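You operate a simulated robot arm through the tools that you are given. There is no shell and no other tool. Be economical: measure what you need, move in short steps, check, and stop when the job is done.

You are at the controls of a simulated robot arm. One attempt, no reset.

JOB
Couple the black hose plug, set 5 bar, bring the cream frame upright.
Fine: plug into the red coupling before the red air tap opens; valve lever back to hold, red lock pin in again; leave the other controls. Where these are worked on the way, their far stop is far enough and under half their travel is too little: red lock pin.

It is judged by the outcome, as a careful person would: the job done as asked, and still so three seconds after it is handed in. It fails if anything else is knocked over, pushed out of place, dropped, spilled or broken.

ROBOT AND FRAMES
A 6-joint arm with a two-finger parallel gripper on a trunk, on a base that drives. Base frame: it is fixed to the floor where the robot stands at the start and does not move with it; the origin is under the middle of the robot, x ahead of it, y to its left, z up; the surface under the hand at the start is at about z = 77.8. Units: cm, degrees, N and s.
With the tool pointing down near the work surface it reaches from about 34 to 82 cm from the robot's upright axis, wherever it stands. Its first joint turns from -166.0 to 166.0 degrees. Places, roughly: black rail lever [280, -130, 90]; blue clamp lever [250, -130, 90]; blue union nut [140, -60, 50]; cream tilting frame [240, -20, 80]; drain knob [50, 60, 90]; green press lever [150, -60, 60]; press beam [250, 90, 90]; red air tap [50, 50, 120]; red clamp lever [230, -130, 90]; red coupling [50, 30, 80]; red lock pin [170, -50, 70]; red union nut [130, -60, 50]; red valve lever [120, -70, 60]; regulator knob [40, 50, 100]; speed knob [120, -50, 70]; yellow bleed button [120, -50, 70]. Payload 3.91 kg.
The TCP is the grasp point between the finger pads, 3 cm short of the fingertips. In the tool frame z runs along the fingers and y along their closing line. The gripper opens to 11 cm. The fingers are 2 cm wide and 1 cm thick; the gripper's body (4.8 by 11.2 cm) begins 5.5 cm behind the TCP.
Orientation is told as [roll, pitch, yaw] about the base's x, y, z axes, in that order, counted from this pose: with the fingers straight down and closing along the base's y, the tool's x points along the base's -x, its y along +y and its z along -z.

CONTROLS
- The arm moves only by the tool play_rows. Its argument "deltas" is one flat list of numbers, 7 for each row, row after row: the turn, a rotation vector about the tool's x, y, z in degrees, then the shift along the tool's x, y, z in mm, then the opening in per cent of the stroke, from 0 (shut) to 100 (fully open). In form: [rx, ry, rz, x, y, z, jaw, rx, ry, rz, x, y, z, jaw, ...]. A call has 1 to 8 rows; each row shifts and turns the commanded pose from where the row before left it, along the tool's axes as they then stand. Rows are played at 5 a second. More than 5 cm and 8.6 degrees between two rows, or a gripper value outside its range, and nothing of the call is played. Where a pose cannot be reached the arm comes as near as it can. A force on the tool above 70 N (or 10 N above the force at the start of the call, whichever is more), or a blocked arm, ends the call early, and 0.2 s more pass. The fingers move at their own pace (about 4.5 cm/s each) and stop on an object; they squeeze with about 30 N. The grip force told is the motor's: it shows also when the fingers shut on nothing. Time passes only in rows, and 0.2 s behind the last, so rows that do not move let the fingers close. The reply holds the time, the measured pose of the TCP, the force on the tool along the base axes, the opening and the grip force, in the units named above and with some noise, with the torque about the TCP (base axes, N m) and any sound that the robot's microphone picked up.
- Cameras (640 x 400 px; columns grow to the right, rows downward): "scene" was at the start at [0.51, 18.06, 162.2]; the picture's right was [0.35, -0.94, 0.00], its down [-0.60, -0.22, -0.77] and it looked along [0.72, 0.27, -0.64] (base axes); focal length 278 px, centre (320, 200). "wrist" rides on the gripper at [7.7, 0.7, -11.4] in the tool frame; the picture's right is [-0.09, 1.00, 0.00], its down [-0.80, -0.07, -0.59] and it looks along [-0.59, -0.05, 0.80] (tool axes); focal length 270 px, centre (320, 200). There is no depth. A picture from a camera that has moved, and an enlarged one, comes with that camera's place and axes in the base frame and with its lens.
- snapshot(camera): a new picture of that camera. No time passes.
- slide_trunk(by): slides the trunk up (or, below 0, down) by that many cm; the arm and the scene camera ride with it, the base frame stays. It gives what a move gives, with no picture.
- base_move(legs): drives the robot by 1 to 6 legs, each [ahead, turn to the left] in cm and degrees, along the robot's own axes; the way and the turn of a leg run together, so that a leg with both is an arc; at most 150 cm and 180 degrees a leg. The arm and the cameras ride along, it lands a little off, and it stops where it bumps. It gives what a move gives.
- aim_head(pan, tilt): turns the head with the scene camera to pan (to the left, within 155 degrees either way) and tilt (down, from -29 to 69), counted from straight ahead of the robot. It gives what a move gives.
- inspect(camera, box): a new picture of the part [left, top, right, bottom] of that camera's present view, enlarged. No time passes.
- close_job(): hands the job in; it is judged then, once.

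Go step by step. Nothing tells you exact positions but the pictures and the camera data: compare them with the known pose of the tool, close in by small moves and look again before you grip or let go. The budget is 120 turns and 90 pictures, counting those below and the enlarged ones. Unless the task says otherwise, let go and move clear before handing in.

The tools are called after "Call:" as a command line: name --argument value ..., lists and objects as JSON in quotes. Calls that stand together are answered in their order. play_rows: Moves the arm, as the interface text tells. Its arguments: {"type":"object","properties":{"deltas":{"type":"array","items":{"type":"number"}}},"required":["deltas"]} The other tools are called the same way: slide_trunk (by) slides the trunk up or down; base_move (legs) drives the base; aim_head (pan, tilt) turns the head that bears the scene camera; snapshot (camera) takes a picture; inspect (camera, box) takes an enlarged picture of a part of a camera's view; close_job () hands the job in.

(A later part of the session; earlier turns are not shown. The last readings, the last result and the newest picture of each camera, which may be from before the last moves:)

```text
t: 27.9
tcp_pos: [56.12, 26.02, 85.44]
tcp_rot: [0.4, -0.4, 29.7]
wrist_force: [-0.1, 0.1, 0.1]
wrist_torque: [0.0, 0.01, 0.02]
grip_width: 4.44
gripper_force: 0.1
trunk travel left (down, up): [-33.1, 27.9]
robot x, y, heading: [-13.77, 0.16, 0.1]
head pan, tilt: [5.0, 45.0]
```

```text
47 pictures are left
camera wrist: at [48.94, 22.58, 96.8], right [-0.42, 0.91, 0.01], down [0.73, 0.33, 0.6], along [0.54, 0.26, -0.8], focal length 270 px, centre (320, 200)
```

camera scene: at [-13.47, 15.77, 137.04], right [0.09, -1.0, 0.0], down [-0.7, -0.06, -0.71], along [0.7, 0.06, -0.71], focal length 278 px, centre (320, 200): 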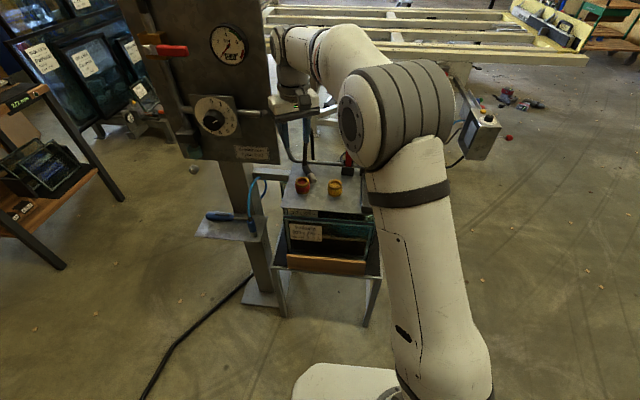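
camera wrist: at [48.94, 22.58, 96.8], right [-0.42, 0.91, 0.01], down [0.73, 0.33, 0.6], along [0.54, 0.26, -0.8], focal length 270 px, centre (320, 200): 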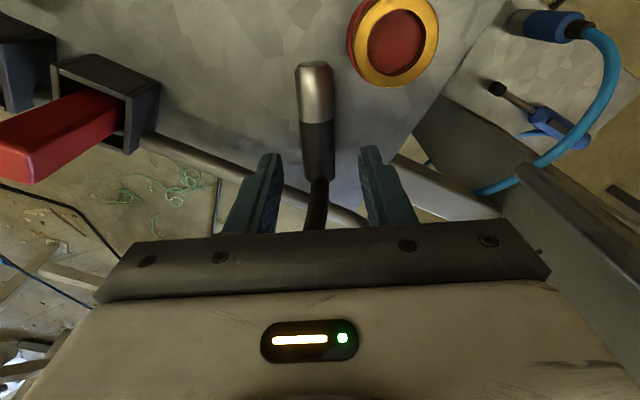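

Call:
play_rows --deltas '[0, 0, 0, 0, 0, 20, 40, 0, 0, 0, 0, 0, 20, 40, 0, 0, 0, 0, 0, 0, 40, 0, 0, 0, 0, 0, 0, 0, 0, 0, 0, 0, 0, 0, 0, 0, 0, 0, 0, 0, 0, 0, 0, 0, 0, 0, 0, 0, 0]'

Call:
snapshot --camera "wrist"

```text
t: 29.5
tcp_pos: [56.21, 26.11, 81.51]
tcp_rot: [0.4, -0.4, 29.7]
wrist_force: [0.5, -2.1, 1.7]
wrist_torque: [-0.26, -0.11, 0.26]
grip_width: 1.51
gripper_force: 29.8
trunk travel left (down, up): [-33.1, 27.9]
robot x, y, heading: [-14.2, 0.01, 0.3]
head pan, tilt: [5.0, 45.0]
```

```text
46 pictures are left
camera wrist: at [49.03, 22.62, 92.8], right [-0.42, 0.91, 0.01], down [0.73, 0.33, 0.6], along [0.54, 0.26, -0.8], focal length 270 px, centre (320, 200)
```

wrist: 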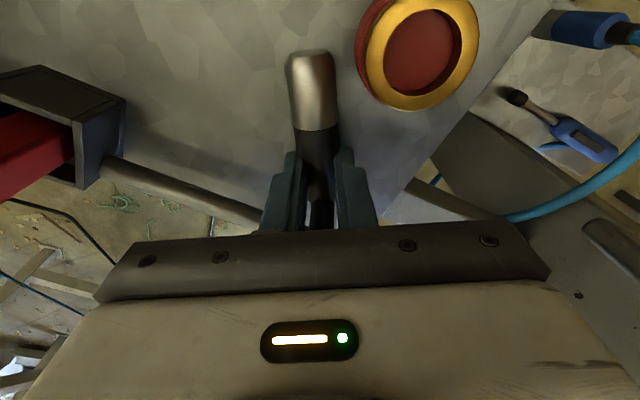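

The width reads 1.5, so the grip looks too high on the sleeve. I'll reopen, go down a little, and close again.

Call:
play_rows --deltas '[0, 0, 0, 0, 0, 0, 40, 0, 0, 0, 0, 0, 0, 40, 0, 0, 0, 0, 0, 3, 40, 0, 0, 0, 0, 0, 3, 40, 0, 0, 0, 0, 0, 0, 0, 0, 0, 0, 0, 0, 0, 0, 0, 0, 0, 0, 0, 0, 0, 0, 0, 0, 0, 0, 0, 0]'

Call:
inspect --camera "wrist" --box '[240, 30, 400, 240]'

```text
t: 31.3
tcp_pos: [55.99, 26.29, 81.13]
tcp_rot: [0.5, -0.6, 29.8]
wrist_force: [-1.2, 1.6, 13.6]
wrist_torque: [-0.23, 0.02, -0.12]
grip_width: 1.99
gripper_force: 30.6
trunk travel left (down, up): [-33.1, 27.9]
robot x, y, heading: [-14.21, 0.15, 0.0]
head pan, tilt: [5.0, 45.0]
```

```text
1.90 times, centred on (320, 135) of wrist
camera zoom: at [48.84, 22.85, 92.33], right [-0.42, 0.91, 0.01], down [0.73, 0.33, 0.6], along [0.54, 0.26, -0.8], focal length 515 px, centre (320, 324)
```

zoom: 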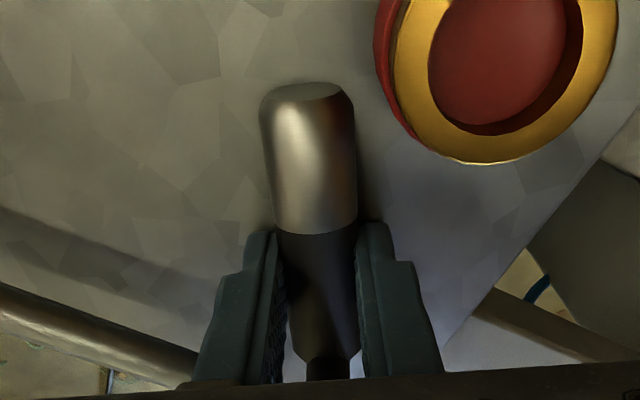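

Call:
play_rows --deltas '[0, 0, 0, 0, 0, -5, 0, 0, 0, 0, 0, 0, -10, 0, 0, 0, 0, 0, 0, -10, 0, 0, 0, 0, 0, 0, 0, 0]'

Call:
inspect --camera "wrist" --box '[240, 30, 400, 240]'

```text
t: 32.3
tcp_pos: [56.01, 26.04, 83.4]
tcp_rot: [0.4, -0.3, 29.6]
wrist_force: [-0.2, -0.5, -0.3]
wrist_torque: [0.01, -0.03, 0.04]
grip_width: 2.17
gripper_force: 29.8
trunk travel left (down, up): [-33.1, 27.9]
robot x, y, heading: [-14.2, 0.15, 0.1]
head pan, tilt: [5.0, 45.0]
```

```text
1.90 times, centred on (320, 135) of wrist
camera zoom: at [49.0, 22.72, 94.7], right [-0.42, 0.91, 0.01], down [0.73, 0.33, 0.6], along [0.54, 0.25, -0.8], focal length 515 px, centre (320, 324)
```

zoom: 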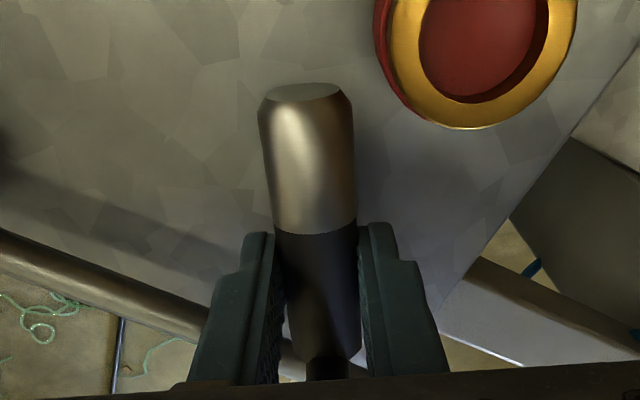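

The plug is held firmly. I'll raise and retreat, then pitch the hand 90° so the nose points down.

Call:
play_rows --deltas '[0, 0, 0, 0, 0, -45, 0, 0, 0, 0, 0, 0, -45, 0, 0, 0, 0, 0, 0, -30, 0, 0, 0, 0, 45, 0, 0, 0, 0, 0, 0, 45, 0, 0, 0, 0, -7.5, 0, 0, 0, 0, 0, 0, -7.5, 0, 0, 0, 0, 0, 0, -7.5, 0, 0, 0, 0, 0]'

Call:
play_rows --deltas '[0, -7.5, 0, 0, 0, 0, 0, 0, -7.5, 0, 0, 0, 0, 0, 0, -7.5, 0, 0, 0, 0, 0, 0, -7.5, 0, 0, 0, 0, 0, 0, -7.5, 0, 0, 0, 0, 0, 0, -7.5, 0, 0, 0, 0, 0, 0, 0, 0, 0, 0, 0, 0]'

Call:
snapshot --camera "wrist"

Call:
snapshot --camera "scene"

```text
t: 34.1
tcp_pos: [47.99, 21.42, 95.48]
tcp_rot: [0.4, -23.0, 29.5]
wrist_force: [0.2, 0.5, -1.7]
wrist_torque: [0.01, 0.0, -0.02]
grip_width: 2.18
gripper_force: 30.1
trunk travel left (down, up): [-33.1, 27.9]
robot x, y, heading: [-14.14, -0.21, 0.3]
head pan, tilt: [5.0, 45.0]
```

```text
t: 35.7
tcp_pos: [47.99, 22.13, 95.19]
tcp_rot: [3.4, -60.5, 28.2]
wrist_force: [-0.1, 1.1, -0.5]
wrist_torque: [-0.01, -0.02, 0.01]
grip_width: 2.2
gripper_force: 29.5
out of reach, approached as far as the arm can: row 4, 5
trunk travel left (down, up): [-33.1, 27.9]
robot x, y, heading: [-13.71, 0.28, 0.5]
head pan, tilt: [5.0, 45.0]
```

```text
43 pictures are left
camera wrist: at [35.76, 15.59, 94.1], right [-0.48, 0.87, 0.11], down [-0.06, -0.15, 0.99], along [0.88, 0.47, 0.12], focal length 270 px, centre (320, 200)
```

wrist: 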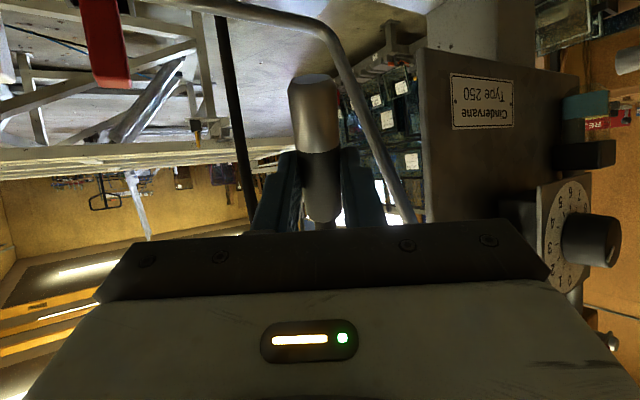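

```text
42 pictures are left
camera scene: at [-13.47, 15.77, 137.04], right [0.09, -1.0, 0.0], down [-0.7, -0.06, -0.71], along [0.7, 0.06, -0.71], focal length 278 px, centre (320, 200)
```

scene: 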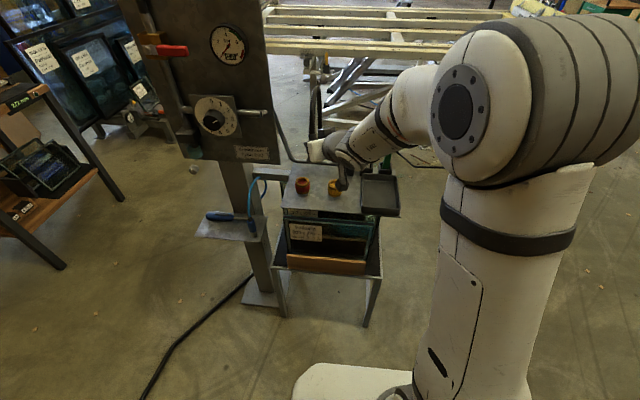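

The wrist bend is limited at this distance. I'll back the base up so the forearm stretches flatter, then finish the pitch.

Call:
base_move --legs '[[-14, 0]]'

Call:
play_rows --deltas '[0, 0, 0, -20, 0, 30, 0, 0, 0, 0, -20, 0, 30, 0, 0, 0, 0, -20, 0, 30, 0, 0, -7.5, 0, 0, 0, 0, 0, 0, -7.5, 0, 0, 0, 0, 0, 0, -7.5, 0, 0, 0, 0, 0, 0, 0, 0, 0, 0, 0, 0, 0, 0, 0, 0, 0, 0, 0]'

```text
t: 37.1
tcp_pos: [33.81, 22.02, 95.16]
tcp_rot: [3.3, -60.6, 28.2]
wrist_force: [0.4, 0.0, -0.6]
wrist_torque: [-0.02, 0.02, 0.02]
grip_width: 2.19
gripper_force: 30.4
trunk travel left (down, up): [-33.1, 27.9]
robot x, y, heading: [-28.53, 0.23, -0.2]
head pan, tilt: [5.0, 45.0]
```

```text
t: 38.9
tcp_pos: [42.91, 27.65, 96.1]
tcp_rot: [13.3, -82.9, 18.0]
wrist_force: [0.2, -0.7, -0.7]
wrist_torque: [0.01, 0.03, 0.02]
grip_width: 2.19
gripper_force: 30.5
trunk travel left (down, up): [-33.1, 27.9]
robot x, y, heading: [-28.08, 0.21, 0.2]
head pan, tilt: [5.0, 45.0]
```

Call:
play_rows --deltas '[1.6, -7, 0, 0, 0, 0, 0, 0, 0, 0, 0, 0, 0, 0, 0, 0, 0, 0, 0, 0, 0]'

Call:
snapshot --camera "wrist"

Call:
inspect --camera "scene" --box '[250, 90, 390, 220]'

```text
t: 39.7
tcp_pos: [43.74, 26.28, 96.48]
tcp_rot: [85.7, -88.6, -55.1]
wrist_force: [0.1, -0.4, -0.6]
wrist_torque: [0.02, 0.02, -0.03]
grip_width: 2.19
gripper_force: 29.7
out of reach, approached as far as the arm can: row 1
trunk travel left (down, up): [-33.1, 27.9]
robot x, y, heading: [-27.98, 0.33, 0.2]
head pan, tilt: [5.0, 45.0]
```

```text
41 pictures are left
camera wrist: at [33.42, 21.19, 88.68], right [-0.51, 0.85, 0.11], down [-0.46, -0.38, 0.8], along [0.73, 0.35, 0.59], focal length 270 px, centre (320, 200)
```

wrist: 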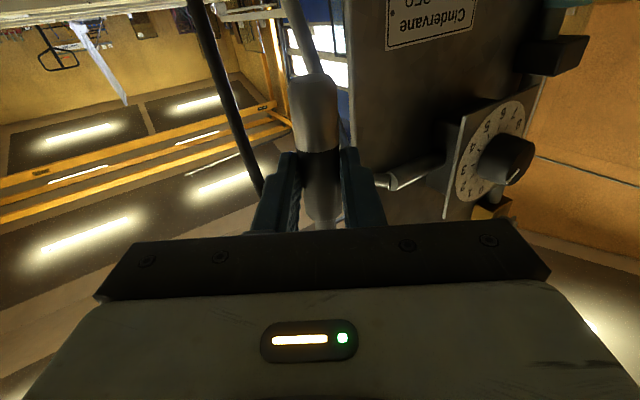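

```text
3.08 times, centred on (320, 155) of scene
camera zoom: at [-27.61, 15.73, 137.04], right [0.09, -1.0, 0.0], down [-0.7, -0.06, -0.71], along [0.7, 0.06, -0.71], focal length 854 px, centre (320, 338)
```

zoom: 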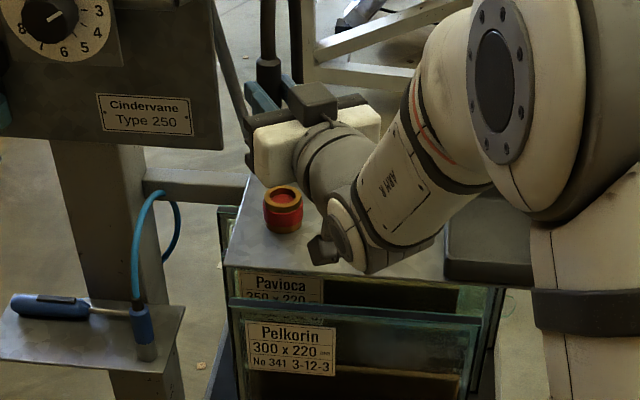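

The plug is vertical, but the wrist hangs low. I'll lower the trunk while holding the hand's height so the forearm becomes level.

Call:
play_rows --deltas '[0, 0, 0, -40, 0, 0, 0, 0, 0, 0, -40, 0, 0, 0, 0, 0, 0, -40, 0, 0, 0, 0, 0, 0, -40, 0, 0, 0, 0, 0, 0, 0, 0, 0, 0]'

Call:
slide_trunk --by -16

Call:
play_rows --deltas '[0, 0, 0, -40, 0, 0, 0, 0, 0, 0, -40, 0, 0, 0, 0, 0, 0, -40, 0, 0, 0, 0, 0, 0, 0, 0, 0, 0]'

Call:
slide_trunk --by -12

Call:
snapshot --camera "wrist"

Call:
snapshot --camera "scene"

```text
t: 40.9
tcp_pos: [44.0, 25.86, 112.42]
tcp_rot: [91.6, -88.4, -61.9]
wrist_force: [-0.3, -0.5, -0.7]
wrist_torque: [-0.01, 0.04, 0.03]
grip_width: 2.17
gripper_force: 30.4
trunk travel left (down, up): [-33.1, 27.9]
robot x, y, heading: [-28.06, 0.2, 0.1]
head pan, tilt: [5.0, 45.0]
```

```text
t: 42.7
tcp_pos: [43.97, 25.91, 96.49]
tcp_rot: [92.1, -88.5, -62.4]
wrist_force: [-0.2, -0.5, -1.2]
wrist_torque: [0.01, 0.04, 0.01]
grip_width: 2.16
gripper_force: 29.9
trunk travel left (down, up): [-17.1, 43.9]
robot x, y, heading: [-27.88, -0.06, 0.3]
head pan, tilt: [5.0, 45.0]
```

```text
t: 43.7
tcp_pos: [44.14, 25.47, 108.47]
tcp_rot: [91.9, -88.4, -62.2]
wrist_force: [-0.2, 0.5, -1.0]
wrist_torque: [-0.02, 0.0, -0.02]
grip_width: 2.18
gripper_force: 29.9
trunk travel left (down, up): [-17.1, 43.9]
robot x, y, heading: [-28.42, 0.04, 0.2]
head pan, tilt: [5.0, 45.0]
```

```text
t: 45.2
tcp_pos: [44.15, 25.51, 96.49]
tcp_rot: [91.9, -88.5, -62.2]
wrist_force: [0.0, 1.0, -2.1]
wrist_torque: [-0.03, 0.03, -0.01]
grip_width: 2.16
gripper_force: 30.0
trunk travel left (down, up): [-5.1, 55.9]
robot x, y, heading: [-27.92, 0.48, -0.1]
head pan, tilt: [5.0, 45.0]
```

```text
39 pictures are left
camera wrist: at [33.72, 20.56, 88.66], right [-0.49, 0.86, 0.11], down [-0.47, -0.37, 0.8], along [0.73, 0.34, 0.59], focal length 270 px, centre (320, 200)
```

wrist: 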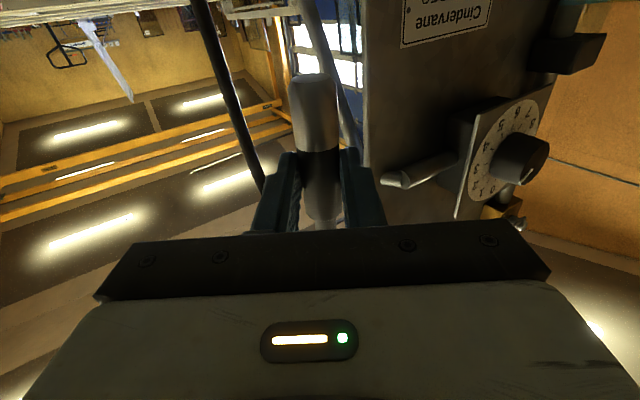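

```text
38 pictures are left
camera scene: at [-27.61, 15.72, 109.04], right [0.09, -1.0, 0.0], down [-0.7, -0.06, -0.71], along [0.7, 0.06, -0.71], focal length 278 px, centre (320, 200)
```

scene: 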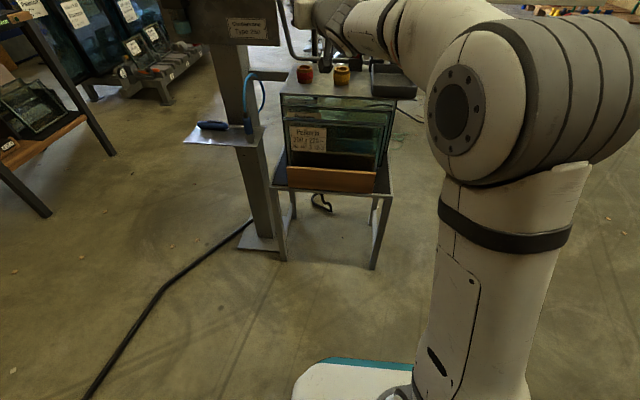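

Hand is level and the plug vertical, with its nose about 5 cm below the TCP. I'll move over the coupling and come down to just above it.

Call:
play_rows --deltas '[0, 0, 0, 0, -10.6, 23.6, 0, 0, 0, 0, 35, 0, 0, 0, 0, 0, 0, 35, 0, 0, 0, 0, 0, 0, 0, 0, 0, 0, 0, 0, 0, 0, 0, 0, 0]'

Call:
aim_head --pan 8 --tilt 20

Call:
inspect --camera "scene" --box '[270, 140, 370, 220]'

```text
t: 46.4
tcp_pos: [46.57, 25.89, 89.27]
tcp_rot: [91.8, -88.4, -62.0]
wrist_force: [-0.5, -0.3, -1.3]
wrist_torque: [-0.02, 0.02, 0.0]
grip_width: 2.17
gripper_force: 29.8
trunk travel left (down, up): [-5.1, 55.9]
robot x, y, heading: [-28.23, -0.0, 0.4]
head pan, tilt: [5.0, 45.0]
```

```text
t: 47.3
tcp_pos: [46.54, 25.87, 89.36]
tcp_rot: [91.6, -88.5, -62.0]
wrist_force: [-1.1, -0.6, -1.1]
wrist_torque: [0.02, 0.01, -0.02]
grip_width: 2.16
gripper_force: 30.2
trunk travel left (down, up): [-5.1, 55.9]
robot x, y, heading: [-27.98, 0.02, 0.3]
head pan, tilt: [8.0, 20.0]
```

```text
5.00 times, centred on (320, 180) of scene
camera zoom: at [-26.48, 16.31, 112.9], right [0.14, -0.99, 0.0], down [-0.34, -0.05, -0.94], along [0.93, 0.13, -0.34], focal length 1388 px, centre (320, 300)
```

zoom: 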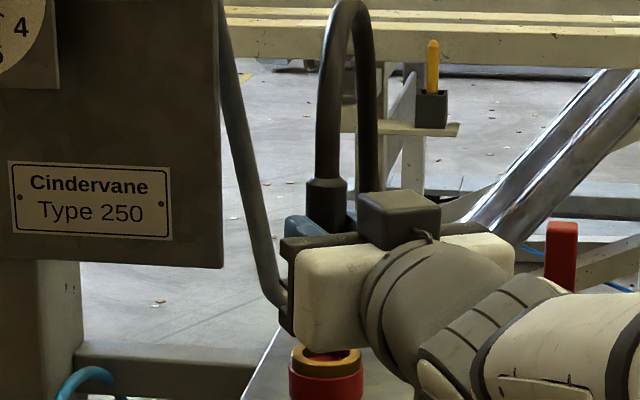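

Call:
play_rows --deltas '[0, 0, 0, 0, -2.3, 6.1, 0, 0, 0, 0, 12, 0, 0, 0, 0, 0, 0, 12, 0, 0, 0, 0, 0, 0, 0, 0, 0, 0]'

Call:
inspect --camera "scene" --box '[290, 160, 350, 220]'

Call:
play_rows --deltas '[0, 0, 0, 4, 0, 0, 0, 0, 0, 0, 0, 0, 0, 0]'

Call:
play_rows --deltas '[0, 0, 0, 4, 0, 0, 0, 0, 0, 0, 0, 0, 0, 0]'

```text
t: 48.3
tcp_pos: [47.25, 26.19, 86.9]
tcp_rot: [91.1, -88.5, -61.6]
wrist_force: [1.1, 0.4, -1.6]
wrist_torque: [0.03, 0.03, 0.0]
grip_width: 2.14
gripper_force: 29.8
trunk travel left (down, up): [-5.1, 55.9]
robot x, y, heading: [-27.9, -0.01, 0.5]
head pan, tilt: [8.0, 20.0]
```

```text
6.67 times, centred on (320, 190) of scene
camera zoom: at [-26.48, 16.32, 112.91], right [0.14, -0.99, 0.0], down [-0.34, -0.05, -0.94], along [0.93, 0.13, -0.34], focal length 1851 px, centre (320, 267)
```

zoom: 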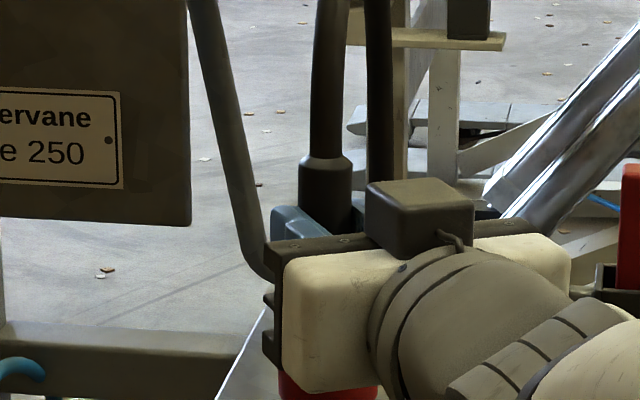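

```text
t: 48.9
tcp_pos: [47.16, 26.11, 86.57]
tcp_rot: [92.4, -88.5, -62.8]
wrist_force: [-0.2, -0.1, -0.7]
wrist_torque: [0.04, 0.01, -0.03]
grip_width: 2.16
gripper_force: 30.0
trunk travel left (down, up): [-5.1, 55.9]
robot x, y, heading: [-28.03, 0.28, 0.3]
head pan, tilt: [8.0, 20.0]
```

```text
t: 49.5
tcp_pos: [47.17, 26.05, 86.58]
tcp_rot: [105.5, -88.5, -75.9]
wrist_force: [11.1, 3.9, 15.6]
wrist_torque: [0.3, -0.61, -0.05]
grip_width: 2.17
gripper_force: 30.4
trunk travel left (down, up): [-5.1, 55.9]
robot x, y, heading: [-28.29, 0.26, 0.3]
head pan, tilt: [8.0, 20.0]
```

The nose touched the near rim edge, and the force pushes it toward +x (with a little +y). I'll lift 2 mm, shift 3 mm that way and lower again.

Call:
play_rows --deltas '[0, 0, 0, -3, 0, 0, 0, 0, 0, 0, 0, -0.5, 3, 0, 0, 0, 0, 3, 0, 0, 0, 0, 0, 0, 0, 0, 0, 0]'

Call:
play_rows --deltas '[0, 0, 0, 3, 0, 0, 0, 0, 0, 0, 0, 0, 0, 0]'

```text
t: 50.5
tcp_pos: [47.3, 26.05, 86.46]
tcp_rot: [102.8, -88.4, -73.0]
wrist_force: [-4.1, -4.4, 16.7]
wrist_torque: [0.19, -0.01, 0.0]
grip_width: 2.15
gripper_force: 30.3
trunk travel left (down, up): [-5.1, 55.9]
robot x, y, heading: [-28.21, -0.01, 0.1]
head pan, tilt: [8.0, 20.0]
```

```text
t: 51.1
tcp_pos: [47.27, 26.11, 86.36]
tcp_rot: [106.0, -88.4, -76.3]
wrist_force: [0.2, -4.2, 26.3]
wrist_torque: [0.42, -0.32, -0.02]
grip_width: 2.19
gripper_force: 30.0
trunk travel left (down, up): [-5.1, 55.9]
robot x, y, heading: [-28.56, 0.53, 0.1]
head pan, tilt: [8.0, 20.0]
```

Call:
inspect --camera "wrist" --box '[240, 0, 400, 240]'

Call:
inspect --camera "scene" --box '[290, 170, 350, 220]'

```text
1.67 times, centred on (320, 120) of wrist
camera zoom: at [37.04, 21.15, 78.46], right [-0.49, 0.86, 0.11], down [-0.48, -0.38, 0.79], along [0.73, 0.34, 0.6], focal length 450 px, centre (320, 333)
```

zoom: 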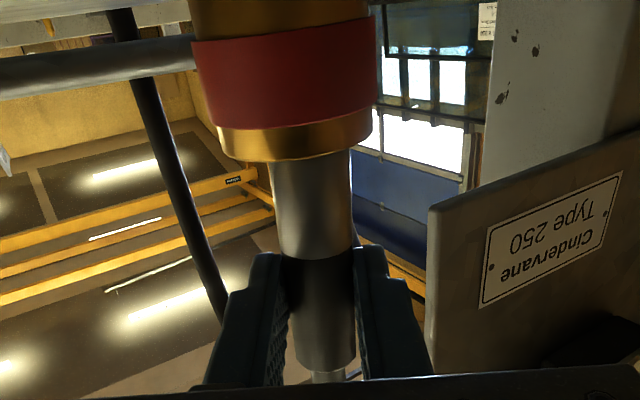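

```text
8.00 times, centred on (320, 195) of scene
camera zoom: at [-26.74, 16.2, 112.95], right [0.14, -0.99, 0.0], down [-0.34, -0.05, -0.94], along [0.93, 0.13, -0.34], focal length 2221 px, centre (320, 240)
```

zoom: 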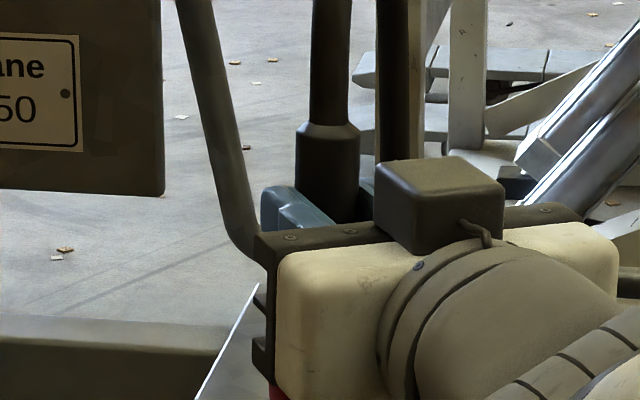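

The wrist view from below shows the nose about 4 mm too far to the tool's +y side. I'll lift, shift, and lower again.

Call:
play_rows --deltas '[0, 0, 0, -8, 0, 0, 0, 0, 0, 0, 0, -4.3, 0, 0, 0, 0, 0, 0, 0, 0, 0]'

Call:
inspect --camera "wrist" --box '[260, 20, 380, 160]'

```text
t: 51.9
tcp_pos: [47.83, 25.84, 86.57]
tcp_rot: [88.4, -88.4, -58.8]
wrist_force: [-1.0, 0.1, -0.1]
wrist_torque: [-0.03, 0.05, -0.05]
grip_width: 2.18
gripper_force: 29.8
trunk travel left (down, up): [-5.1, 55.9]
robot x, y, heading: [-27.9, 0.26, 0.2]
head pan, tilt: [8.0, 20.0]
```

```text
2.86 times, centred on (320, 90) of wrist
camera zoom: at [37.39, 20.88, 78.81], right [-0.49, 0.86, 0.11], down [-0.47, -0.37, 0.8], along [0.73, 0.34, 0.59], focal length 772 px, centre (320, 514)
```

zoom: 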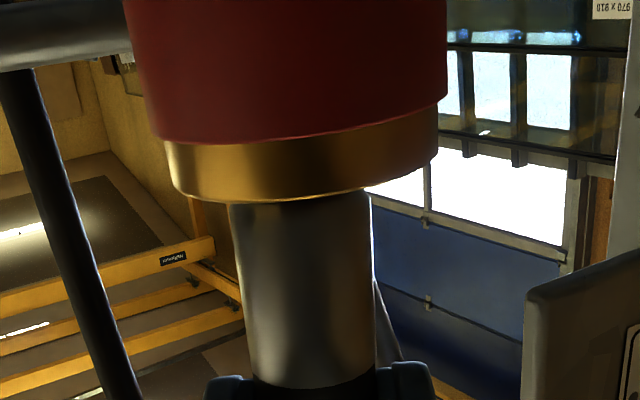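

Call:
play_rows --deltas '[0, 0, 0, 0, 1, -2, 0, 0, 0, 0, 3, 0, 0, 0, 0, 0, 0, 0, 0, 0, 0]'

Call:
play_rows --deltas '[0, 0, 0, 4, 0, 0, 0, 0, 0, 0, 0, 0, 0, 0]'

```text
t: 52.7
tcp_pos: [47.61, 25.8, 86.36]
tcp_rot: [91.8, -88.5, -62.2]
wrist_force: [0.3, -0.4, -0.8]
wrist_torque: [-0.03, 0.04, -0.01]
grip_width: 2.19
gripper_force: 30.1
trunk travel left (down, up): [-5.1, 55.9]
robot x, y, heading: [-28.26, 0.32, 0.1]
head pan, tilt: [8.0, 20.0]
```

```text
t: 53.3
tcp_pos: [47.4, 25.91, 85.91]
tcp_rot: [91.6, -88.5, -61.9]
wrist_force: [-0.7, -0.1, -0.5]
wrist_torque: [0.0, 0.03, -0.01]
grip_width: 2.15
gripper_force: 30.0
trunk travel left (down, up): [-5.1, 55.9]
robot x, y, heading: [-28.43, 0.37, 0.1]
head pan, tilt: [8.0, 20.0]
```

No contact force at a lower height, so the nose is in the hole. I'll keep lowering.

Call:
play_rows --deltas '[0, 0, 0, 4, 0, 0, 0, 0, 0, 0, 4, 0, 0, 0, 0, 0, 0, 0, 0, 0, 0]'

Call:
play_rows --deltas '[0, 0, 0, 4, 0, 0, 0, 0, 0, 0, 4, 0, 0, 0, 0, 0, 0, 0, 0, 0, 0]'

Call:
inspect --camera "wrist" --box '[240, 0, 400, 240]'

```text
t: 54.1
tcp_pos: [47.39, 25.79, 85.13]
tcp_rot: [90.6, -88.5, -60.9]
wrist_force: [0.4, -0.4, -1.3]
wrist_torque: [0.01, 0.01, 0.0]
grip_width: 2.18
gripper_force: 29.8
trunk travel left (down, up): [-5.1, 55.9]
robot x, y, heading: [-28.21, 0.08, 0.2]
head pan, tilt: [8.0, 20.0]
```

```text
t: 54.9
tcp_pos: [47.47, 25.98, 84.39]
tcp_rot: [91.7, -88.5, -62.0]
wrist_force: [0.2, -0.7, -0.8]
wrist_torque: [-0.01, 0.03, 0.03]
grip_width: 2.13
gripper_force: 29.6
trunk travel left (down, up): [-5.1, 55.9]
robot x, y, heading: [-28.08, 0.26, 0.3]
head pan, tilt: [8.0, 20.0]
```

```text
1.67 times, centred on (320, 120) of wrist
camera zoom: at [37.06, 20.94, 76.62], right [-0.49, 0.86, 0.11], down [-0.47, -0.37, 0.8], along [0.73, 0.34, 0.59], focal length 450 px, centre (320, 333)
```

zoom: 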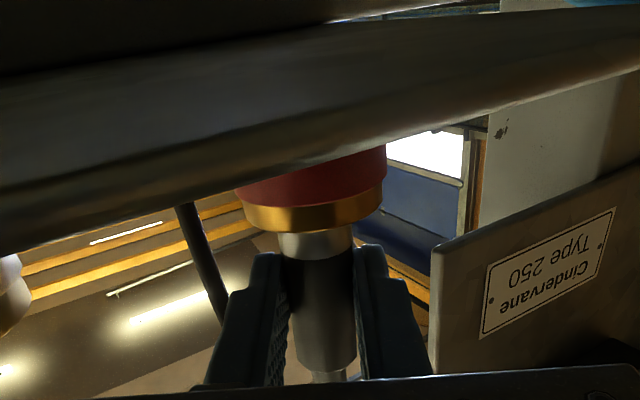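

Two centimetres are in with no resistance. I'll press on until it seats.

Call:
play_rows --deltas '[0, 0, 0, 3, 0, 0, 0, 0, 0, 0, 3, 0, 0, 0, 0, 0, 0, 0, 0, 0, 0]'

Call:
play_rows --deltas '[0, 0, 0, 3, 0, 0, 0, 0, 0, 0, 3, 0, 0, 0, 0, 0, 0, 0, 0, 0, 0]'

Call:
inspect --camera "wrist" --box '[240, 0, 400, 240]'

```text
t: 55.7
tcp_pos: [47.48, 25.85, 83.81]
tcp_rot: [91.5, -88.4, -61.9]
wrist_force: [0.2, 0.7, -1.7]
wrist_torque: [-0.02, 0.03, -0.02]
grip_width: 2.17
gripper_force: 29.6
trunk travel left (down, up): [-5.1, 55.9]
robot x, y, heading: [-28.24, -0.05, 0.6]
head pan, tilt: [8.0, 20.0]
```

```text
t: 56.5
tcp_pos: [47.43, 25.81, 83.5]
tcp_rot: [99.9, -88.5, -70.2]
wrist_force: [3.0, 0.2, 7.8]
wrist_torque: [0.04, -0.32, -0.03]
grip_width: 2.16
gripper_force: 30.1
trunk travel left (down, up): [-5.1, 55.9]
robot x, y, heading: [-28.3, 0.2, -0.3]
head pan, tilt: [8.0, 20.0]
```

```text
1.67 times, centred on (320, 120) of wrist
camera zoom: at [37.04, 20.94, 75.57], right [-0.49, 0.86, 0.11], down [-0.47, -0.38, 0.8], along [0.73, 0.34, 0.59], focal length 450 px, centre (320, 333)
```

zoom: 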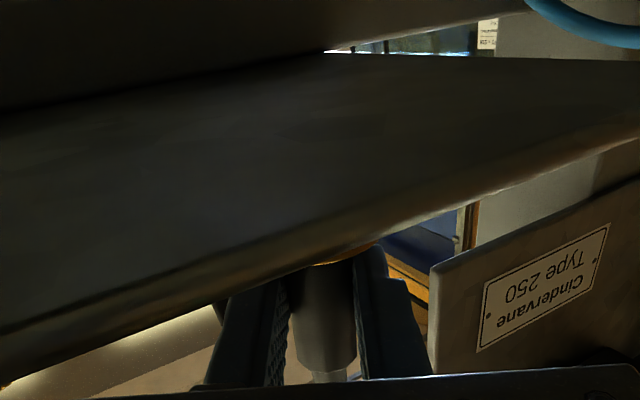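

Call:
play_rows --deltas '[0, 0, 0, 3, 0, 0, 0, 0, 0, 0, 0, 0, 0, 0]'

Call:
play_rows --deltas '[0, 0, 0, 3, 0, 0, 0, 0, 0, 0, 0, 0, 0, 0]'

```text
t: 57.1
tcp_pos: [47.32, 25.84, 83.35]
tcp_rot: [109.8, -88.3, -80.1]
wrist_force: [5.3, 1.6, 23.0]
wrist_torque: [0.15, -0.8, 0.02]
grip_width: 2.18
gripper_force: 30.4
trunk travel left (down, up): [-5.1, 55.9]
robot x, y, heading: [-28.49, 0.12, 0.2]
head pan, tilt: [8.0, 20.0]
```

```text
t: 57.7
tcp_pos: [47.33, 25.94, 83.0]
tcp_rot: [104.6, -88.6, -75.0]
wrist_force: [0.9, -0.3, 26.5]
wrist_torque: [0.07, -0.59, 0.03]
grip_width: 2.19
gripper_force: 30.2
trunk travel left (down, up): [-5.1, 55.9]
robot x, y, heading: [-27.97, 0.2, 0.2]
head pan, tilt: [8.0, 20.0]
```

It's bottomed, with nothing heard. I'll tug gently upward to see whether it has latched.

Call:
play_rows --deltas '[0, 0, 0, -5, 0, 0, 0, 0, 0, 0, -4, 0, 0, 0, 0, 0, 0, 0, 0, 0, 0]'

Call:
inspect --camera "wrist" --box '[240, 0, 400, 240]'

```text
t: 58.5
tcp_pos: [47.53, 25.92, 83.22]
tcp_rot: [83.5, -88.4, -53.8]
wrist_force: [0.1, -0.8, -0.1]
wrist_torque: [0.03, 0.01, -0.04]
grip_width: 2.2
gripper_force: 29.7
trunk travel left (down, up): [-5.1, 55.9]
robot x, y, heading: [-28.27, 0.14, 0.2]
head pan, tilt: [8.0, 20.0]
```

```text
1.67 times, centred on (320, 120) of wrist
camera zoom: at [37.07, 20.93, 75.55], right [-0.49, 0.86, 0.12], down [-0.47, -0.37, 0.8], along [0.73, 0.34, 0.59], focal length 450 px, centre (320, 333)
```

zoom: 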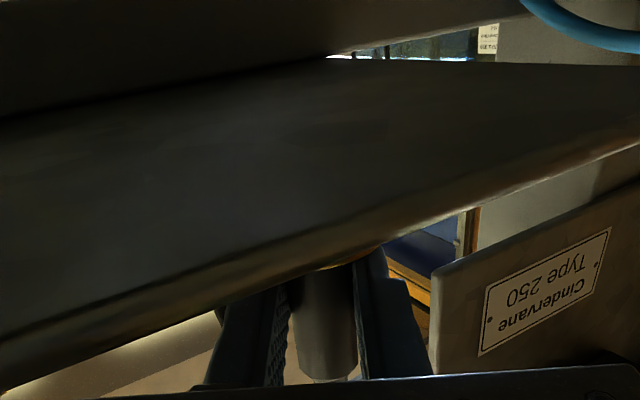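

The fingers may be touching the rim. The plug is deep enough to stand, so I'll regrip 2 cm higher and press again.

Call:
play_rows --deltas '[0, 0, 0, 0, 0, 0, 27, 0, 0, 0, 0, 0, 0, 27, 0, 0, 0, -9, 0, 0, 27, 0, 0, 0, -9, 0, 0, 27, 0, 0, 0, 0, 0, 0, 0, 0, 0, 0, 0, 0, 0, 0, 0, 0, 0, 0, 0, 0, 0]'

Call:
inspect --camera "wrist" --box '[240, 0, 400, 240]'

Call:
play_rows --deltas '[0, 0, 0, 4, 0, 0, 0, 0, 0, 0, 3, 0, 0, 0, 0, 0, 0, 0, 0, 0, 0]'

```text
t: 60.1
tcp_pos: [47.35, 25.9, 85.17]
tcp_rot: [92.0, -88.5, -62.4]
wrist_force: [0.4, -1.2, 0.5]
wrist_torque: [-0.04, -0.02, -0.02]
grip_width: 2.17
gripper_force: 30.4
trunk travel left (down, up): [-5.1, 55.9]
robot x, y, heading: [-27.95, 0.09, 0.3]
head pan, tilt: [8.0, 20.0]
```

```text
1.67 times, centred on (320, 120) of wrist
camera zoom: at [37.07, 20.94, 77.52], right [-0.49, 0.86, 0.11], down [-0.47, -0.37, 0.8], along [0.73, 0.34, 0.59], focal length 450 px, centre (320, 333)
```

zoom: 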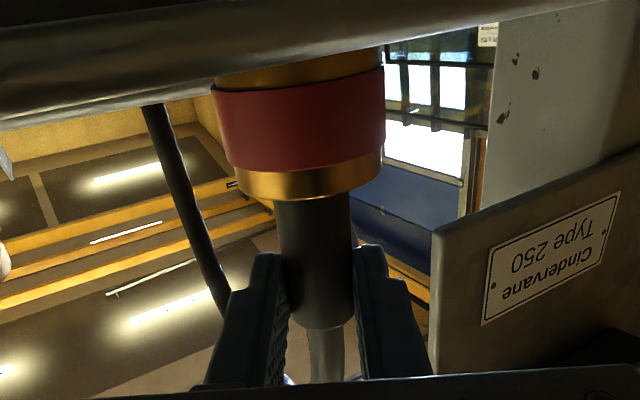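

```text
t: 60.9
tcp_pos: [47.42, 25.86, 85.14]
tcp_rot: [109.6, -88.4, -79.8]
wrist_force: [1.9, 1.1, 25.3]
wrist_torque: [0.1, -0.53, 0.05]
grip_width: 2.22
gripper_force: 29.6
trunk travel left (down, up): [-5.1, 55.9]
robot x, y, heading: [-28.05, -0.43, 0.2]
head pan, tilt: [8.0, 20.0]
```

The nose is fully in and 25 N moves it no further. I'll do a light upward tug to check it's latched.

Call:
play_rows --deltas '[0, 0, 0, -7, 0, 0, 0, 0, 0, 0, -4, 0, 0, 0, 0, 0, 0, 0, 0, 0, 0]'

Call:
inspect --camera "wrist" --box '[240, 0, 400, 240]'

```text
t: 61.7
tcp_pos: [47.54, 25.81, 85.45]
tcp_rot: [84.3, -88.4, -54.7]
wrist_force: [0.3, -1.0, -1.3]
wrist_torque: [-0.01, 0.07, 0.03]
grip_width: 2.19
gripper_force: 30.1
trunk travel left (down, up): [-5.1, 55.9]
robot x, y, heading: [-28.21, 0.28, 0.3]
head pan, tilt: [8.0, 20.0]
```

```text
1.67 times, centred on (320, 120) of wrist
camera zoom: at [37.1, 20.83, 77.72], right [-0.49, 0.86, 0.12], down [-0.47, -0.37, 0.8], along [0.73, 0.34, 0.59], focal length 450 px, centre (320, 333)
```

zoom: 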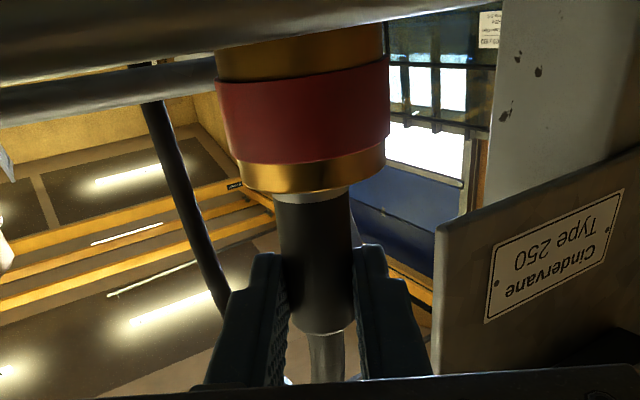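

There is no latch, so the plug simply sits in the coupling. I'll press it back to the bottom, release and retreat straight back.

Call:
play_rows --deltas '[0, 0, 0, 5, 0, 0, 0, 0, 0, 0, 3.5, 0, 0, 0, 0, 0, 0, 0, 0, 0, 0, 0, 0, 0, -2, 0, 0, 0]'

Call:
play_rows --deltas '[0, 0, 0, 0, 0, 0, 40, 0, 0, 0, 0, 0, 0, 40, 0, 0, 0, 0, 0, -40, 40, 0, 0, 0, 0, 0, -40, 40, 0, 0, 0, 0, 0, -20, 40, 0, 0, 0, 0, 0, 0, 40]'

Call:
inspect --camera "wrist" --box '[220, 0, 420, 200]'

```text
t: 62.7
tcp_pos: [47.44, 25.76, 85.06]
tcp_rot: [92.8, -88.5, -63.2]
wrist_force: [1.2, -1.7, 4.6]
wrist_torque: [-0.14, -0.14, -0.03]
grip_width: 2.15
gripper_force: 30.0
trunk travel left (down, up): [-5.1, 55.9]
robot x, y, heading: [-27.94, -0.16, 0.3]
head pan, tilt: [8.0, 20.0]
```

```text
t: 64.1
tcp_pos: [38.94, 20.8, 85.12]
tcp_rot: [91.9, -88.5, -62.3]
wrist_force: [0.3, 0.1, 0.1]
wrist_torque: [-0.03, 0.0, 0.0]
grip_width: 4.4
gripper_force: 0.0
trunk travel left (down, up): [-5.1, 55.9]
robot x, y, heading: [-28.44, 0.17, 0.3]
head pan, tilt: [8.0, 20.0]
```

```text
2.00 times, centred on (320, 100) of wrist
camera zoom: at [28.45, 15.85, 77.38], right [-0.49, 0.86, 0.11], down [-0.47, -0.37, 0.8], along [0.73, 0.34, 0.59], focal length 541 px, centre (320, 400)
```

zoom: 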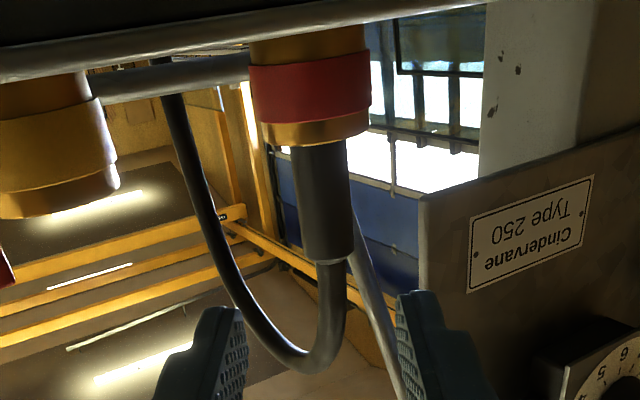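

The plug is seated. Now I'll retreat and raise the trunk to look at the red tap and regulator.

Call:
play_rows --deltas '[0, 0, 0, 0, 0, -45, 40, 0, 0, 0, 0, 0, -45, 40, 0, 0, 0, 0, 0, 0, 0]'

Call:
slide_trunk --by 32

Call:
aim_head --pan 28 --tilt 25

Call:
snapshot --camera "scene"

```text
t: 64.9
tcp_pos: [30.86, 16.5, 84.86]
tcp_rot: [92.0, -88.6, -62.2]
wrist_force: [-0.8, 0.7, 0.4]
wrist_torque: [0.01, -0.04, -0.05]
grip_width: 0.94
gripper_force: 0.0
trunk travel left (down, up): [-5.1, 55.9]
robot x, y, heading: [-28.27, 0.1, 0.1]
head pan, tilt: [8.0, 20.0]
```

```text
t: 68.0
tcp_pos: [30.93, 16.46, 117.06]
tcp_rot: [92.1, -88.5, -62.4]
wrist_force: [-0.2, 0.4, -0.6]
wrist_torque: [0.01, 0.0, -0.03]
grip_width: 0.03
gripper_force: 29.7
trunk travel left (down, up): [-37.1, 23.9]
robot x, y, heading: [-28.33, 0.15, 0.2]
head pan, tilt: [8.0, 20.0]
```

```text
t: 68.9
tcp_pos: [30.95, 16.62, 116.94]
tcp_rot: [92.1, -88.5, -62.3]
wrist_force: [-0.8, 0.0, 0.9]
wrist_torque: [0.02, 0.03, 0.0]
grip_width: 0.01
gripper_force: 30.2
trunk travel left (down, up): [-37.1, 23.9]
robot x, y, heading: [-28.27, 0.08, 0.2]
head pan, tilt: [28.0, 25.0]
```

```text
26 pictures are left
camera scene: at [-27.59, 19.33, 144.1], right [0.47, -0.88, 0.0], down [-0.37, -0.2, -0.91], along [0.8, 0.43, -0.42], focal length 278 px, centre (320, 200)
```

scene: 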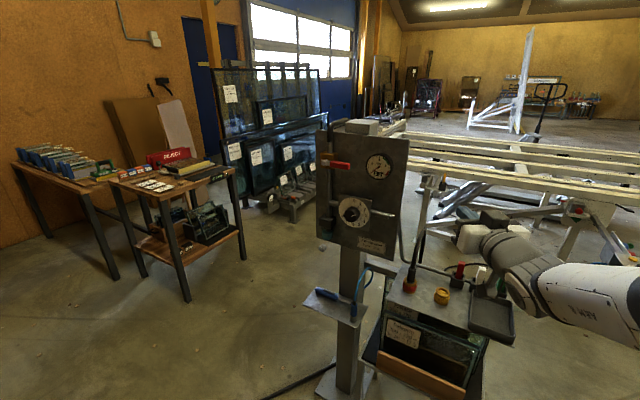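

Call:
inspect --camera "scene" --box '[310, 125, 420, 255]'

```text
3.08 times, centred on (365, 190) of scene
camera zoom: at [-27.59, 19.33, 144.1], right [0.47, -0.88, 0.0], down [-0.37, -0.2, -0.91], along [0.8, 0.43, -0.42], focal length 854 px, centre (182, 231)
```

zoom: 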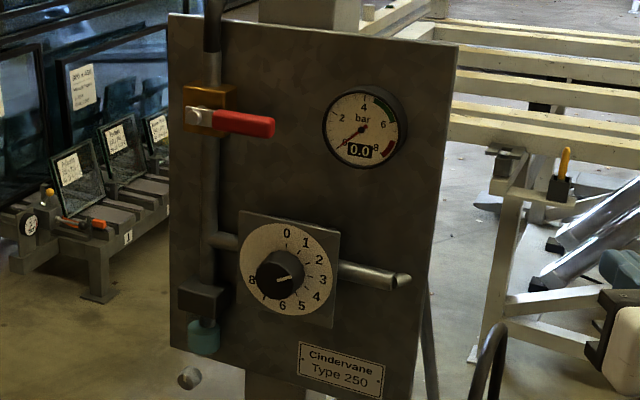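

The regulator knob triangulates to about (43.8, 46.3, 104.7). The tap lever pivots at (46, 57, 118.7), with its tip at (45.2, 48.6, 118.9), crosswise and so shut. I'll drive a little closer and square the closed fingers to the panel above the lever.

Call:
base_move --legs '[[14, 0]]'

Call:
play_rows --deltas '[7.5, 0, 0, 0, 20, -35, 0, 7.5, 0, 0, 0, 20, -35, 0, 7.5, 0, 0, 0, 30, -10, 0, 7.5, 0, 0, 0, 35, 0, 0, 0, 0, 0, -25, 40, 0, 0, 0, 0, 0, -25, 40, 0, 0, 0, 0, 0, 0, 40, 0, 0, 0, 0, 0, 0, 0, 0, 0, 0]'

Call:
play_rows --deltas '[0, 0, 0, 0, 0, 0, 0]'

```text
t: 70.2
tcp_pos: [45.03, 16.49, 116.97]
tcp_rot: [91.1, -88.4, -61.6]
wrist_force: [0.0, 0.0, -1.2]
wrist_torque: [-0.01, 0.0, 0.0]
grip_width: 0.0
gripper_force: 30.2
trunk travel left (down, up): [-37.1, 23.9]
robot x, y, heading: [-14.41, -0.04, 0.3]
head pan, tilt: [28.0, 25.0]
```

```text
refused: deltas must be a list of 7 to 56 entries
```

```text
t: 70.6
tcp_pos: [44.98, 16.6, 117.23]
tcp_rot: [91.6, -88.6, -62.2]
wrist_force: [0.5, 0.5, 0.3]
wrist_torque: [-0.04, -0.03, 0.01]
grip_width: 0.01
gripper_force: 30.2
trunk travel left (down, up): [-37.1, 23.9]
robot x, y, heading: [-13.94, 0.29, 0.4]
head pan, tilt: [28.0, 25.0]
```

Call:
play_rows --deltas '[7.5, 0, 0, 0, 20, -25, 0, 7.5, 0, 0, 0, 20, -25, 0, 7.5, 0, 0, 0, 20, -25, 0, 7.5, 0, 0, 0, 20, -25, 0, 0, 0, 0, -15, 45, 0, 0, 0, 0, 0, -15, 45, 0, 0, 0, 0, 0, -15, 45, 0, 0, 0, 0, 0, -15, 45, 0, 0]'

Call:
play_rows --deltas '[0, 0, 0, 0, 0, 0, 0, 0, 0, 0, 0, 0, 0, 0]'

```text
t: 72.4
tcp_pos: [34.16, -2.97, 117.43]
tcp_rot: [59.1, -88.4, -59.1]
wrist_force: [0.3, -0.1, -0.1]
wrist_torque: [0.02, 0.03, -0.01]
grip_width: 0.0
gripper_force: 30.4
out of reach, approached as far as the arm can: row 1, 2, 3, 4, 5, 6, 7, 8
trunk travel left (down, up): [-37.1, 23.9]
robot x, y, heading: [-13.93, 0.06, 0.4]
head pan, tilt: [28.0, 25.0]
```

```text
t: 73.0
tcp_pos: [34.07, -3.08, 117.27]
tcp_rot: [59.3, -88.4, -59.5]
wrist_force: [-0.3, 0.0, -0.1]
wrist_torque: [0.05, 0.05, 0.01]
grip_width: 0.0
gripper_force: 29.5
trunk travel left (down, up): [-37.1, 23.9]
robot x, y, heading: [-14.12, 0.37, 0.3]
head pan, tilt: [28.0, 25.0]
```

The arm can't reach there squarely from this spot. I'll drive the base sideways so the panel is straight ahead of it.

Call:
base_move --legs '[[-10, 0], [0, 90], [46, 0], [0, -90]]'

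Call:
play_rows --deltas '[0, 0, 0, 0, 0, 0, 0, 0, 0, 0, 0, 0, 0, 0]'

Call:
aim_head --pan 5 --tilt 25

Call:
snapshot --camera "scene"

```text
t: 84.2
tcp_pos: [23.4, 43.61, 117.37]
tcp_rot: [54.2, -88.3, -52.4]
wrist_force: [0.1, 0.4, -0.2]
wrist_torque: [-0.01, 0.01, -0.03]
grip_width: 0.0
gripper_force: 29.9
trunk travel left (down, up): [-37.1, 23.9]
robot x, y, heading: [-24.94, 45.03, 1.6]
head pan, tilt: [28.0, 25.0]
```

```text
t: 84.8
tcp_pos: [23.46, 43.67, 117.3]
tcp_rot: [54.5, -88.3, -52.7]
wrist_force: [-0.3, -1.4, 0.5]
wrist_torque: [-0.04, 0.01, -0.01]
grip_width: 0.0
gripper_force: 30.0
trunk travel left (down, up): [-37.1, 23.9]
robot x, y, heading: [-24.92, 45.38, 1.8]
head pan, tilt: [28.0, 25.0]
```

```text
t: 85.7
tcp_pos: [23.55, 43.61, 117.36]
tcp_rot: [54.5, -88.3, -52.9]
wrist_force: [-0.2, -0.2, 0.1]
wrist_torque: [-0.01, -0.01, 0.02]
grip_width: 0.0
gripper_force: 29.9
trunk travel left (down, up): [-37.1, 23.9]
robot x, y, heading: [-24.92, 45.33, 1.7]
head pan, tilt: [5.0, 25.0]
```

```text
24 pictures are left
camera scene: at [-23.58, 61.1, 144.1], right [0.11, -0.99, 0.0], down [-0.42, -0.05, -0.91], along [0.9, 0.1, -0.42], focal length 278 px, centre (320, 200)
```

scene: 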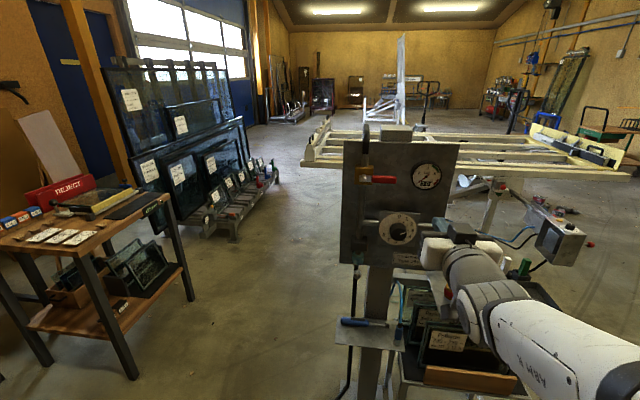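

Call:
play_rows --deltas '[0, 0, 0, -13, 18.5, 35, 0, 0, 0, 0, -13, 18.5, 35, 0, 0, 0, 0, -13, 18.5, 35, 0, 0, 0, 0, -13, 18.5, 35, 0, 0, 0, 0, 0, 0, 0, 0, 0, 0, 0, 0, 0, 0, 0]'

Call:
inspect --camera "scene" --box '[330, 130, 480, 270]'

```text
t: 87.1
tcp_pos: [36.74, 43.65, 122.63]
tcp_rot: [50.4, -88.2, -48.2]
wrist_force: [-0.5, 0.0, 1.1]
wrist_torque: [0.02, -0.01, 0.01]
grip_width: 0.01
gripper_force: 30.0
out of reach, approached as far as the arm can: row 1, 2, 3, 4
trunk travel left (down, up): [-37.1, 23.9]
robot x, y, heading: [-24.91, 45.0, 1.4]
head pan, tilt: [5.0, 25.0]
```

```text
2.86 times, centred on (405, 200) of scene
camera zoom: at [-23.58, 61.1, 144.1], right [0.11, -0.99, 0.0], down [-0.42, -0.05, -0.91], along [0.9, 0.1, -0.42], focal length 793 px, centre (77, 200)
```

zoom: 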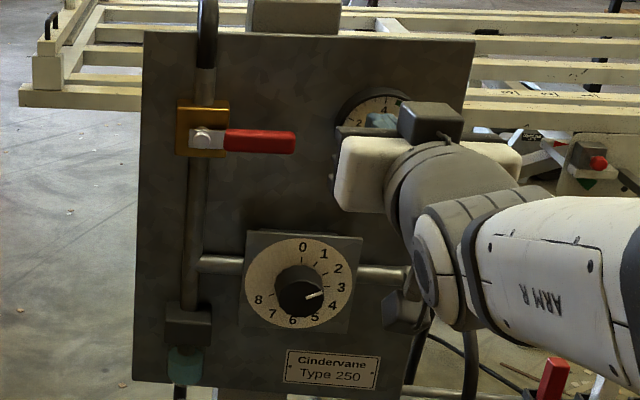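

The arm needs the tool to point left of its own bearing, so I'll pull back a little and shift the base about 8 cm further left.

Call:
play_rows --deltas '[0, 0, 0, 0, 0, -45, 0, 0, 0, 0, 0, 0, -45, 0, 0, 0, 0, 0, 0, 0, 0]'

Call:
base_move --legs '[[0, 90], [8.5, 0], [0, -91.5]]'

Call:
play_rows --deltas '[-8, 0, 0, 0, 0, 20, 0, 0, 0, 0, 0, 0, 35, 0, 0, 0, 0, 0, 0, 35, 0, 0, 0, 0, 0, 0, 0, 0]'

```text
t: 87.9
tcp_pos: [27.97, 43.51, 122.76]
tcp_rot: [54.2, -88.4, -52.6]
wrist_force: [-0.3, -0.3, -0.6]
wrist_torque: [-0.03, -0.01, -0.01]
grip_width: 0.0
gripper_force: 29.6
trunk travel left (down, up): [-37.1, 23.9]
robot x, y, heading: [-24.75, 45.29, 1.5]
head pan, tilt: [5.0, 25.0]
```

```text
t: 96.5
tcp_pos: [27.91, 49.88, 122.91]
tcp_rot: [55.5, -88.3, -56.4]
wrist_force: [-0.2, -0.4, 0.7]
wrist_torque: [0.0, 0.02, 0.0]
grip_width: 0.0
gripper_force: 29.8
trunk travel left (down, up): [-37.1, 23.9]
robot x, y, heading: [-24.87, 54.08, -0.5]
head pan, tilt: [5.0, 25.0]
```

```text
t: 97.5
tcp_pos: [36.79, 50.66, 122.73]
tcp_rot: [63.2, -88.3, -56.0]
wrist_force: [0.2, -0.8, -0.1]
wrist_torque: [0.02, -0.05, 0.01]
grip_width: 0.0
gripper_force: 29.7
trunk travel left (down, up): [-37.1, 23.9]
robot x, y, heading: [-24.9, 54.03, -0.6]
head pan, tilt: [5.0, 25.0]
```

Call:
play_rows --deltas '[0, 0, 0, 0, 0, 32, 0, 0, 0, 0, 0, 0, 32, 0, 0, 0, 0, 0, 0, 0, 0, 0, 0, 0, 20, 0, 0, 0, 0, 0, 0, 10, 0, 0, 0, 0, 0, 0, 0, 0, 0, 0]'

Call:
inspect --camera "scene" --box '[320, 130, 460, 260]'

```text
t: 99.0
tcp_pos: [43.09, 51.62, 120.01]
tcp_rot: [71.8, -88.5, -64.5]
wrist_force: [6.1, -1.8, 13.4]
wrist_torque: [0.01, -0.45, -0.07]
grip_width: 0.0
gripper_force: 29.9
trunk travel left (down, up): [-37.1, 23.9]
robot x, y, heading: [-25.12, 53.95, -0.6]
head pan, tilt: [5.0, 25.0]
```

```text
3.08 times, centred on (390, 195) of scene
camera zoom: at [-22.99, 69.82, 144.13], right [0.08, -1.0, 0.0], down [-0.42, -0.03, -0.91], along [0.9, 0.07, -0.42], focal length 854 px, centre (105, 215)
```

zoom: 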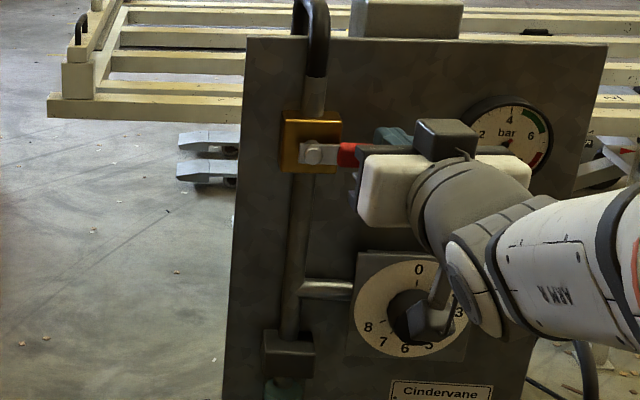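

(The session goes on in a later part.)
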